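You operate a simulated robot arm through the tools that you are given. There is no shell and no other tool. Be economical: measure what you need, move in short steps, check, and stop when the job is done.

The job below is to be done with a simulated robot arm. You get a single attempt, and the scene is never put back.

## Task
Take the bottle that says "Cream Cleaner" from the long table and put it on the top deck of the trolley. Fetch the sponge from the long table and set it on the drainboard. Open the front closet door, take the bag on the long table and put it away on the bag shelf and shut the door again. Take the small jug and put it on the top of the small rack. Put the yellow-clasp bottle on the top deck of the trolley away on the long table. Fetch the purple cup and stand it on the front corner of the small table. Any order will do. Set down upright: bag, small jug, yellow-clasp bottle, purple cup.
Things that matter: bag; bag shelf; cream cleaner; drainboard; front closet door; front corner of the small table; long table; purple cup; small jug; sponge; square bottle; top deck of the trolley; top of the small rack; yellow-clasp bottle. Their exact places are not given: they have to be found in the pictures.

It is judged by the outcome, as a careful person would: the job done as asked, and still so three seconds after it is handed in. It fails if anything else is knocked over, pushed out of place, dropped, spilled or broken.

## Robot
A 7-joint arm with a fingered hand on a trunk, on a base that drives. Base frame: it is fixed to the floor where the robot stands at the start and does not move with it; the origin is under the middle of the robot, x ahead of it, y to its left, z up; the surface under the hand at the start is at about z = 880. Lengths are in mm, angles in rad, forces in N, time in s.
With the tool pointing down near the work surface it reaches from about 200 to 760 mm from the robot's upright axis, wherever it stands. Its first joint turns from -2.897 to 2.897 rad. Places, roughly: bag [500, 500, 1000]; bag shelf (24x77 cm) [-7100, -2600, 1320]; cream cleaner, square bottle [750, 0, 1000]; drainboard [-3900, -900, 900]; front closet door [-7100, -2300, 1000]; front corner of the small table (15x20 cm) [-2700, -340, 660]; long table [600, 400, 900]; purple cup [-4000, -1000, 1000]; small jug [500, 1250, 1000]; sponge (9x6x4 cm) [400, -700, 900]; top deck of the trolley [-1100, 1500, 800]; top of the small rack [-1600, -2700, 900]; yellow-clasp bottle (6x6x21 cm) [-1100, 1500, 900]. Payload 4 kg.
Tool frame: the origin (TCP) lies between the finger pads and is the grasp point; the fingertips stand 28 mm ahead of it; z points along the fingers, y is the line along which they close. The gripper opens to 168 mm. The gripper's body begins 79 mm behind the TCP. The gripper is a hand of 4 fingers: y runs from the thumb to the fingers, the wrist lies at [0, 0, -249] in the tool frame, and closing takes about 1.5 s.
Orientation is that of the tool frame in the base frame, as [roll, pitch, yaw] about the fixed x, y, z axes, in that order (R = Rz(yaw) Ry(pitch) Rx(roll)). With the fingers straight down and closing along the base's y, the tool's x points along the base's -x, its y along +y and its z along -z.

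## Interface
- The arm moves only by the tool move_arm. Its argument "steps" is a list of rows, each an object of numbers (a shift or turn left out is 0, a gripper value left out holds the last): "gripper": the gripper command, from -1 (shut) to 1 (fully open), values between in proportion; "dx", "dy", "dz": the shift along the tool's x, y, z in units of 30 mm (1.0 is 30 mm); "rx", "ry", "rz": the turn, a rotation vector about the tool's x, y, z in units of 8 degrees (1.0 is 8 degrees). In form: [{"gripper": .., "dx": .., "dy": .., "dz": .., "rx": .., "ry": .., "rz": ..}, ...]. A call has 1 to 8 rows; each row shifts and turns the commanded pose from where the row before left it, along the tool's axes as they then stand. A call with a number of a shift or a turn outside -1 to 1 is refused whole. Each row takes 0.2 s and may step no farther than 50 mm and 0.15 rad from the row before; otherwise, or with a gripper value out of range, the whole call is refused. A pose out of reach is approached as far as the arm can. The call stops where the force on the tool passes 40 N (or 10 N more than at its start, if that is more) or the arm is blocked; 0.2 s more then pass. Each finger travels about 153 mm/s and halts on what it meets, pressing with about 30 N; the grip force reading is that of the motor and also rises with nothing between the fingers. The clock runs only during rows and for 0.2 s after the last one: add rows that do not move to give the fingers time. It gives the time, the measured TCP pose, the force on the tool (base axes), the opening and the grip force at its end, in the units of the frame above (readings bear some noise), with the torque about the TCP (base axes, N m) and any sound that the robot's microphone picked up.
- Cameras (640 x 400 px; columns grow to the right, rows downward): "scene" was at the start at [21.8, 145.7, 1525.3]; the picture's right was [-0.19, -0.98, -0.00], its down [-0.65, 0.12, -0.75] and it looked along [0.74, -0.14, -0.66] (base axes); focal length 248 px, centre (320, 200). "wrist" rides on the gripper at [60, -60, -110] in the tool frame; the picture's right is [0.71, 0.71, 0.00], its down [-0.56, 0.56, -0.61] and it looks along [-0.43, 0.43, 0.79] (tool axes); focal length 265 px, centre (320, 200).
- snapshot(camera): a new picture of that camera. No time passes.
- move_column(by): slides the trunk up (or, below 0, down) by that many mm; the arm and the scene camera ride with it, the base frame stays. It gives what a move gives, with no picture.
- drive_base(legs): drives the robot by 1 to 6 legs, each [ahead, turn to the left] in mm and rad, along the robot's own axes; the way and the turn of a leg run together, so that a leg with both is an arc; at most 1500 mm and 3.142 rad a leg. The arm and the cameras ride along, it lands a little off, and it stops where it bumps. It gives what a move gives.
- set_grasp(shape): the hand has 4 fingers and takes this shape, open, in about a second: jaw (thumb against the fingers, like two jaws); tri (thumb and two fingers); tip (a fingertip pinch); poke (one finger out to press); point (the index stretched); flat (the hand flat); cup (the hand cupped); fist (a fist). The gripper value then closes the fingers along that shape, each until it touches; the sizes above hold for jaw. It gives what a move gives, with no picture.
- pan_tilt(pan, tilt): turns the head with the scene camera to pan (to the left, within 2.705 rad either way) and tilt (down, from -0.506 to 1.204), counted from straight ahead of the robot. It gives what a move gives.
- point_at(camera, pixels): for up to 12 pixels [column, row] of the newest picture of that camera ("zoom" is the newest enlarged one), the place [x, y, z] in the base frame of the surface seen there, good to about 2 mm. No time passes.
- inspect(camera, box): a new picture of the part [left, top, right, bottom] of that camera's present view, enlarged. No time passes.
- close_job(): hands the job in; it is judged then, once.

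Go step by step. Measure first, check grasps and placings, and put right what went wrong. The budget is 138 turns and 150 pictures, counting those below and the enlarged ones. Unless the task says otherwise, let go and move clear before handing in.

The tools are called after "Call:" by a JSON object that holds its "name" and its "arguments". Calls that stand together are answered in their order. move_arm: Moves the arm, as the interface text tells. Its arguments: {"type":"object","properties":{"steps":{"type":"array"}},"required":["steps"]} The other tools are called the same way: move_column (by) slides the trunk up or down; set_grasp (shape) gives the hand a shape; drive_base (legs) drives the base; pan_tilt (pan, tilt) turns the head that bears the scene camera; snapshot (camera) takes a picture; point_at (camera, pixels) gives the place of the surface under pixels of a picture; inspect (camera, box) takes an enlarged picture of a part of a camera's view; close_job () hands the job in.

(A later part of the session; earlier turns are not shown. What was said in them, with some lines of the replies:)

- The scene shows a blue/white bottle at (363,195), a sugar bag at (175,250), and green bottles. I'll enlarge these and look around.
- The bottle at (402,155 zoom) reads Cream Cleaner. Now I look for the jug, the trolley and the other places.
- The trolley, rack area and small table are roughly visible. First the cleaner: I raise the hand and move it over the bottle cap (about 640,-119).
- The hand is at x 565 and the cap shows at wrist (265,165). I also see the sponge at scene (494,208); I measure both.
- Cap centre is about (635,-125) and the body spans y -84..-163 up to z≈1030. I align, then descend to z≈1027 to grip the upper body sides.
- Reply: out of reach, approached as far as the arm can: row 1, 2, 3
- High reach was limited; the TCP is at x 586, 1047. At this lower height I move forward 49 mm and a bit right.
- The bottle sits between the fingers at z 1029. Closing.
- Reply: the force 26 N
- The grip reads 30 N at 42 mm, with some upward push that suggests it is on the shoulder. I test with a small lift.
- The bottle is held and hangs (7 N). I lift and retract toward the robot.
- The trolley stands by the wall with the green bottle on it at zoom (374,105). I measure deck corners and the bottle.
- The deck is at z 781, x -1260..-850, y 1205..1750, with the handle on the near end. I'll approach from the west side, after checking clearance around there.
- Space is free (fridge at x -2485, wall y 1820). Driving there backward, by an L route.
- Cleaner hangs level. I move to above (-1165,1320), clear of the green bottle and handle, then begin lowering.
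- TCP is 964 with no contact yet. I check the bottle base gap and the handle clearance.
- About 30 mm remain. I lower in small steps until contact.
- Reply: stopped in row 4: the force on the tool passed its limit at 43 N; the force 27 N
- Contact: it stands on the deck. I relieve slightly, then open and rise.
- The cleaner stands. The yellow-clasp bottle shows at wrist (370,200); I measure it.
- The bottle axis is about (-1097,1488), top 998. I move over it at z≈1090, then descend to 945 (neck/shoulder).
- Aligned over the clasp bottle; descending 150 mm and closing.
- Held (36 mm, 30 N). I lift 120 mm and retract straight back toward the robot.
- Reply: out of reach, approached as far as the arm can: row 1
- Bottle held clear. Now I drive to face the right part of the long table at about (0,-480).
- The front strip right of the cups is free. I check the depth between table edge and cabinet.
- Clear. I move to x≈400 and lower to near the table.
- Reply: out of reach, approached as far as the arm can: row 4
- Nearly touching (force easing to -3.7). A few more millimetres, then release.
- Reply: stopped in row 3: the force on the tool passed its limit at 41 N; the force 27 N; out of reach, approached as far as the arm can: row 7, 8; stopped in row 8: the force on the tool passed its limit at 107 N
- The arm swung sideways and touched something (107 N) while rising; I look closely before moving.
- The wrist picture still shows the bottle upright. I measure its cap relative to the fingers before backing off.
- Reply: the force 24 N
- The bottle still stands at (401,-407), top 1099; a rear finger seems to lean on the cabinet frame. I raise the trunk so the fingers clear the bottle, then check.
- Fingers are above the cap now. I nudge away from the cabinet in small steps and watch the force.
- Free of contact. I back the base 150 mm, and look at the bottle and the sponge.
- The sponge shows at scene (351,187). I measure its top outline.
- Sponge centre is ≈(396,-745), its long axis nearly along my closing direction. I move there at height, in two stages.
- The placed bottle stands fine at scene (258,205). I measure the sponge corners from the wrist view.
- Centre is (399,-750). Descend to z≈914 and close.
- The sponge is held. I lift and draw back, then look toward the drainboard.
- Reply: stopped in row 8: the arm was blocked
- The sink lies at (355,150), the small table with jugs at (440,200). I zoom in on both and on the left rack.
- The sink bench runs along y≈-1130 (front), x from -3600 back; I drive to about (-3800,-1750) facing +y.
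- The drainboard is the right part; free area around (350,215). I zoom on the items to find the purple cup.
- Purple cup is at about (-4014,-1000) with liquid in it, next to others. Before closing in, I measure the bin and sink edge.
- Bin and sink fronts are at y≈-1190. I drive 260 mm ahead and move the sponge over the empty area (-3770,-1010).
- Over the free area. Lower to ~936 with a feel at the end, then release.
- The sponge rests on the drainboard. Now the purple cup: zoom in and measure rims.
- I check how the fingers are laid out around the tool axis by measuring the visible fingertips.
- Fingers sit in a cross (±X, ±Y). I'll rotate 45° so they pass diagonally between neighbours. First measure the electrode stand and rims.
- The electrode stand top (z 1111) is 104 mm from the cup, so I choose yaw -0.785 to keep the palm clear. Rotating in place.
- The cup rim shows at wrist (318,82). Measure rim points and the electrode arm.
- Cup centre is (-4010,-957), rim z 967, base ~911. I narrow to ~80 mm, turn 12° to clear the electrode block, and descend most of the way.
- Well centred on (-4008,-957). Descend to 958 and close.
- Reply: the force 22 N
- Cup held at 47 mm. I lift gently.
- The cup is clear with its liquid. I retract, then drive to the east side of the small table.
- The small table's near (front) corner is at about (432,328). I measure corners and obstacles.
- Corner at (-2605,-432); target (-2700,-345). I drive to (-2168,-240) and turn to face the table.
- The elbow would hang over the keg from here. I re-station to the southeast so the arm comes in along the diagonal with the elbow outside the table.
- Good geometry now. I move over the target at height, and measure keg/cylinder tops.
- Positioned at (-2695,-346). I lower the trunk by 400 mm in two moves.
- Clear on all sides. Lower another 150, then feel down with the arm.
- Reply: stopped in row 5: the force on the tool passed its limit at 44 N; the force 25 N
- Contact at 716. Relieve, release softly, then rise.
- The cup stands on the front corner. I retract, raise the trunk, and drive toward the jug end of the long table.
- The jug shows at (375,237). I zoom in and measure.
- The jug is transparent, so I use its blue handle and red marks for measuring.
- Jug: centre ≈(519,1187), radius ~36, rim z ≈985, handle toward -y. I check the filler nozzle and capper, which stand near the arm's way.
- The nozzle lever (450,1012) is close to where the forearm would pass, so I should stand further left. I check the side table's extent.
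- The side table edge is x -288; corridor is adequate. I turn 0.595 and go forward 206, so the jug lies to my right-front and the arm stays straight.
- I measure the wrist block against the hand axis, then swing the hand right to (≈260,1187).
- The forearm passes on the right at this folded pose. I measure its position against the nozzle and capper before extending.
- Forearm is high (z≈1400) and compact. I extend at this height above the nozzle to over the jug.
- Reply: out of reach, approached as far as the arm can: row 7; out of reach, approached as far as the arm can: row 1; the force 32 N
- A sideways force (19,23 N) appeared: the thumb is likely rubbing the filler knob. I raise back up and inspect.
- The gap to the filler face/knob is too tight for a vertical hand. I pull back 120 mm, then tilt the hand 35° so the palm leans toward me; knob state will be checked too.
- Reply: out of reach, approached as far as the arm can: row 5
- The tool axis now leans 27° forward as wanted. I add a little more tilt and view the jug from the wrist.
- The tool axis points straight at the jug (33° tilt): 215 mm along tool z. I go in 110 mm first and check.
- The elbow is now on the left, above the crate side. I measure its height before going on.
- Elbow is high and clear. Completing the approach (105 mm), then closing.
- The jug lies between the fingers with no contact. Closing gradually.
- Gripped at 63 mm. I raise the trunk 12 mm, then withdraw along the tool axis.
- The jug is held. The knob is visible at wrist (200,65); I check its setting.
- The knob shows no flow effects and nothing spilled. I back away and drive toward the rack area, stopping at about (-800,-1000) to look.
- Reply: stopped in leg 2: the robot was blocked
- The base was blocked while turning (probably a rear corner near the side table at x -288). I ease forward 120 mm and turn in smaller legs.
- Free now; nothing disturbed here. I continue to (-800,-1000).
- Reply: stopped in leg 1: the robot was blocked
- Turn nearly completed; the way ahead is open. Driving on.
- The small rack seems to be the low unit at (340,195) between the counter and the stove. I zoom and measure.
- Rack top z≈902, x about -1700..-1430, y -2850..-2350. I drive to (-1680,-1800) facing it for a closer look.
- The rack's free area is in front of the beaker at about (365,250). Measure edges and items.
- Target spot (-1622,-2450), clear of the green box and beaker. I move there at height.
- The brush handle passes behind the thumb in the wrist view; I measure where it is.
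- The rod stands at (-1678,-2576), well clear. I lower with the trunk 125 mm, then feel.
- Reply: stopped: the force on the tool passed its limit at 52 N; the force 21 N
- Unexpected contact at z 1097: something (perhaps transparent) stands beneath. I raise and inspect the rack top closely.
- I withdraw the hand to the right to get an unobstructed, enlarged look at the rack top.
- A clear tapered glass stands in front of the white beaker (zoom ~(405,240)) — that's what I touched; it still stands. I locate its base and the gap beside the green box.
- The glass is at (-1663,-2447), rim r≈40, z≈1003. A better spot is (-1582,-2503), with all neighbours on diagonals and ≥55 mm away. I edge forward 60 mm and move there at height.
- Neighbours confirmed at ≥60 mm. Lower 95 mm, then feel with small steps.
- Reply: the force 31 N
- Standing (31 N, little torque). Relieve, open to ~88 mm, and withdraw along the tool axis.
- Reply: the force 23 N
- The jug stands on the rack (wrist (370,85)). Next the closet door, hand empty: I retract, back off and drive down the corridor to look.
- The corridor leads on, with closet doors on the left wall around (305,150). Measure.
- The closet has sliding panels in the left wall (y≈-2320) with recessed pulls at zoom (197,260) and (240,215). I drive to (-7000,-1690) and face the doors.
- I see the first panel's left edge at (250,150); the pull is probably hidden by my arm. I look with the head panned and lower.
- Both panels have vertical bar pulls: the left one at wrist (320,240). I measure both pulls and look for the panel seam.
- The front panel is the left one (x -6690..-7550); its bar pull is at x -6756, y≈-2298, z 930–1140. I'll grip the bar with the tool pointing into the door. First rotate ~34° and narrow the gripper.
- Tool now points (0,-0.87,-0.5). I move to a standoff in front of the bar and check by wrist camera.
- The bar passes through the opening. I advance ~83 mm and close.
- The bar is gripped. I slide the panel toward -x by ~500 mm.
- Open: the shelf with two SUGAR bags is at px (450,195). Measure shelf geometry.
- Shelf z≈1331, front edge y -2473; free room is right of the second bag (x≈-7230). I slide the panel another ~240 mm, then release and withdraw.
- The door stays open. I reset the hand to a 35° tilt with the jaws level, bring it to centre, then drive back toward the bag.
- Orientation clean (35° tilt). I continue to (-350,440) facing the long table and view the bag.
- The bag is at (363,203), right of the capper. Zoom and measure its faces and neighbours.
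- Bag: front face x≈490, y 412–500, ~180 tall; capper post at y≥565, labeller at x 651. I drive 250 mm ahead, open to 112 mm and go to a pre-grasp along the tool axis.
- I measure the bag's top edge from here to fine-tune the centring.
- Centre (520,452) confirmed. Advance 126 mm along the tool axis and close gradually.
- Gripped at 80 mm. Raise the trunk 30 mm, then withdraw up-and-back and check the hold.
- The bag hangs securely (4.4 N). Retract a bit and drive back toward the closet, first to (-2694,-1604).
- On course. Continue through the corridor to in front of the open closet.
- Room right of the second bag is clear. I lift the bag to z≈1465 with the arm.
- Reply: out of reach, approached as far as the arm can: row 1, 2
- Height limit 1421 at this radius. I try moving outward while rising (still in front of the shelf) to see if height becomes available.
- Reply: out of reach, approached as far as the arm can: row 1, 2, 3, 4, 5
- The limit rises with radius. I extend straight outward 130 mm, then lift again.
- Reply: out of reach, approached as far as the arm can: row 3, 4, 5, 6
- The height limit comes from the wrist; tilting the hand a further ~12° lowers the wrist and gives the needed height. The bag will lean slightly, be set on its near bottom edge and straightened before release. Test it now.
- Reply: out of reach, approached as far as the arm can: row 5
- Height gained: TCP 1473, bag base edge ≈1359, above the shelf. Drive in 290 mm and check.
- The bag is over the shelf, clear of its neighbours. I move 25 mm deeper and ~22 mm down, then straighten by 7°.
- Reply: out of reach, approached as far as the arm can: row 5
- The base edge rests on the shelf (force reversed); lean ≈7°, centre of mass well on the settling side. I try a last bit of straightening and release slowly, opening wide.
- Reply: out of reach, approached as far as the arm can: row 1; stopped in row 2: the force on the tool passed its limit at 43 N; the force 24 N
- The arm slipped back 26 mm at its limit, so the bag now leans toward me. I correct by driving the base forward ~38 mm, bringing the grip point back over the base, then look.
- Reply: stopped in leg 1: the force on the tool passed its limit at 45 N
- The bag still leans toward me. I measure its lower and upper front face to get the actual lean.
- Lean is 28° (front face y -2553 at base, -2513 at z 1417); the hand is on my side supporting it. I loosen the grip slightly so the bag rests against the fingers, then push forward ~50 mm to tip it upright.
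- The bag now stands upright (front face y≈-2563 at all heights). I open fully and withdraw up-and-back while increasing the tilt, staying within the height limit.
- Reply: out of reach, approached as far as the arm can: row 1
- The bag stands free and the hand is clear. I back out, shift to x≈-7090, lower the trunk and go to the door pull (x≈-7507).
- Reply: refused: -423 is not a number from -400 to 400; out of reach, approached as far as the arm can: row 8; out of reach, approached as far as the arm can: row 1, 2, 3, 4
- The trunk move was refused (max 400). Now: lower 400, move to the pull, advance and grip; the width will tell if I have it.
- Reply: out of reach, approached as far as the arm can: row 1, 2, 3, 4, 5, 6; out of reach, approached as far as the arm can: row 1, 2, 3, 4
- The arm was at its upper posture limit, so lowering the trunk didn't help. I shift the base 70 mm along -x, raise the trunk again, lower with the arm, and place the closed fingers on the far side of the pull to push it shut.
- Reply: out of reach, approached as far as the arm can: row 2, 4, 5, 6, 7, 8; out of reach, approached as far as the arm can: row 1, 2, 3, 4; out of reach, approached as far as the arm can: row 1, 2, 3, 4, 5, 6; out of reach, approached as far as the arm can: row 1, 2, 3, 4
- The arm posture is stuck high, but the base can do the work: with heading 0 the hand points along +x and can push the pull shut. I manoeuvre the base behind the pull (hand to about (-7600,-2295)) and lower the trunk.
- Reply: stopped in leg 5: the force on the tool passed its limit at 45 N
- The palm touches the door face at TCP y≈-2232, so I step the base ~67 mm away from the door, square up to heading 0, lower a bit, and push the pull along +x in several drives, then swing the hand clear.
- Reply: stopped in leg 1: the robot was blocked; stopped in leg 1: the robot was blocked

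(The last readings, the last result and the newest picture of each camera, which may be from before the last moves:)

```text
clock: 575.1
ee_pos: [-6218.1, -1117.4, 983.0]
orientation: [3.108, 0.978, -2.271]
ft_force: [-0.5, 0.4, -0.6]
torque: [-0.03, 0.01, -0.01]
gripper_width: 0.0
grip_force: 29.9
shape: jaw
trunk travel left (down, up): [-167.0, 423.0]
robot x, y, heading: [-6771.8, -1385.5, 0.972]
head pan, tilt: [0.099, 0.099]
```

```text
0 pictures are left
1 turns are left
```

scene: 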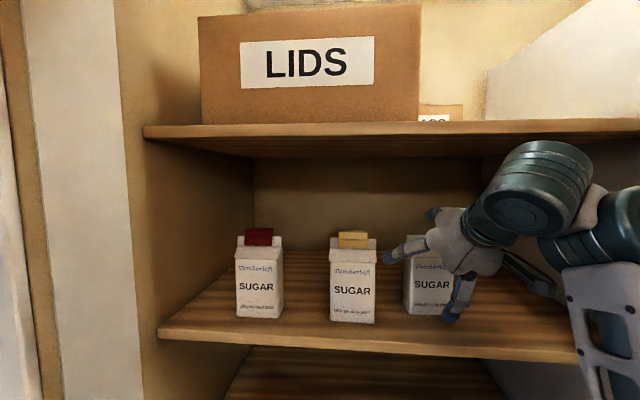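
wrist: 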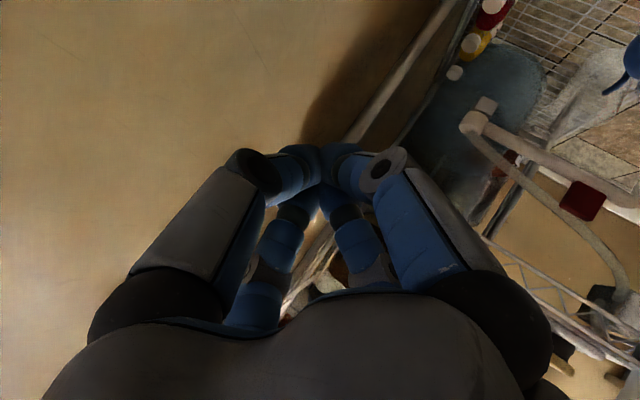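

The last push missed: the base was blocked while turning, so the door is still open. This is my last turn, so I make one more force-limited attempt to push the pull shut, swing clear, and hand in.

Call:
{"name": "drive_base", "arguments": {"legs": [[-100, 0], [0, -0.972]]}}

Call:
{"name": "drive_base", "arguments": {"legs": [[0, 0.343], [-1393, 0], [0, -0.343]]}}

Call:
{"name": "drive_base", "arguments": {"legs": [[120, 0]]}}

Call:
{"name": "drive_base", "arguments": {"legs": [[770, 0]]}}

Call:
{"name": "drive_base", "arguments": {"legs": [[300, 0]]}}

Call:
{"name": "drive_base", "arguments": {"legs": [[-40, 0], [0, 0.4]]}}

Call:
{"name": "close_job", "arguments": {}}

```text
clock: 578.7
ee_pos: [-6296.7, -1775.1, 981.4]
orientation: [3.108, 0.977, 3.039]
ft_force: [0.0, 0.0, 0.8]
torque: [0.03, 0.03, 0.0]
gripper_width: 0.0
grip_force: 29.7
shape: jaw
trunk travel left (down, up): [-167.0, 423.0]
robot x, y, heading: [-6831.7, -1466.7, 0.001]
head pan, tilt: [0.099, 0.099]
```

```text
clock: 587.8
ee_pos: [-7614.3, -2242.9, 982.0]
orientation: [3.109, 0.977, 3.042]
ft_force: [0.1, 0.0, -0.5]
torque: [0.02, -0.01, 0.01]
gripper_width: 0.3
grip_force: 30.4
shape: jaw
trunk travel left (down, up): [-167.0, 423.0]
robot x, y, heading: [-8146.3, -1938.7, 0.0]
head pan, tilt: [0.099, 0.099]
```

```text
clock: 589.1
ee_pos: [-7493.8, -2243.7, 982.0]
orientation: [3.108, 0.978, 3.041]
ft_force: [0.1, -0.4, 0.3]
torque: [-0.01, -0.03, -0.03]
gripper_width: 0.0
grip_force: 30.4
shape: jaw
trunk travel left (down, up): [-167.0, 423.0]
robot x, y, heading: [-8023.8, -1937.0, -0.002]
head pan, tilt: [0.099, 0.099]
```

```text
clock: 593.2
ee_pos: [-6728.9, -2239.1, 981.1]
orientation: [3.111, 0.977, 3.049]
ft_force: [3.2, 10.8, 1.0]
torque: [-0.18, 0.08, -0.15]
gripper_width: 0.0
grip_force: 30.2
shape: jaw
trunk travel left (down, up): [-167.0, 423.0]
robot x, y, heading: [-7262.4, -1934.6, 0.007]
head pan, tilt: [0.099, 0.099]
```

```text
clock: 594.3
ee_pos: [-6664.8, -2233.9, 983.1]
orientation: [3.09, 0.979, 3.043]
ft_force: [-4.0, 4.6, -1.1]
torque: [-0.03, -0.05, -0.22]
gripper_width: 0.1
grip_force: 29.7
shape: jaw
trunk travel left (down, up): [-167.0, 423.0]
robot x, y, heading: [-7200.6, -1932.4, 0.012]
head pan, tilt: [0.099, 0.099]
stopped in leg 1: the force on the tool passed its limit at 61 N (the readings are from after the stop); the commanded pose is now the measured one
```

```text
clock: 596.4
ee_pos: [-6628.8, -2000.7, 981.9]
orientation: [3.091, 0.978, -2.836]
ft_force: [0.2, 0.6, 0.2]
torque: [0.02, -0.01, -0.01]
gripper_width: 0.0
grip_force: 29.4
shape: jaw
trunk travel left (down, up): [-167.0, 423.0]
robot x, y, heading: [-7237.2, -1934.1, 0.414]
head pan, tilt: [0.099, 0.099]
```

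```text
The job is handed in.
```

I handed the job in with all six items placed, but I had no pictures left to confirm the closet door is shut. The last push along the door pull stopped against something solid about where the closed position is, so it probably is.

Three other contacts could count against the result:
- **Warm cabinet:** the hand bumped it while I set down the yellow-clasp bottle. The bottle stayed upright and I saw no change to the cabinet.
- **Filler:** I touched the front of the filler near its flow knob while reaching for the jug. I could not tell whether the knob turned. I saw no liquid run.
- **Glass on the small rack:** I pressed the jug down on a clear glass there, at about 52 N. The glass was still standing afterwards, and the jug now stands on a free spot beside it.
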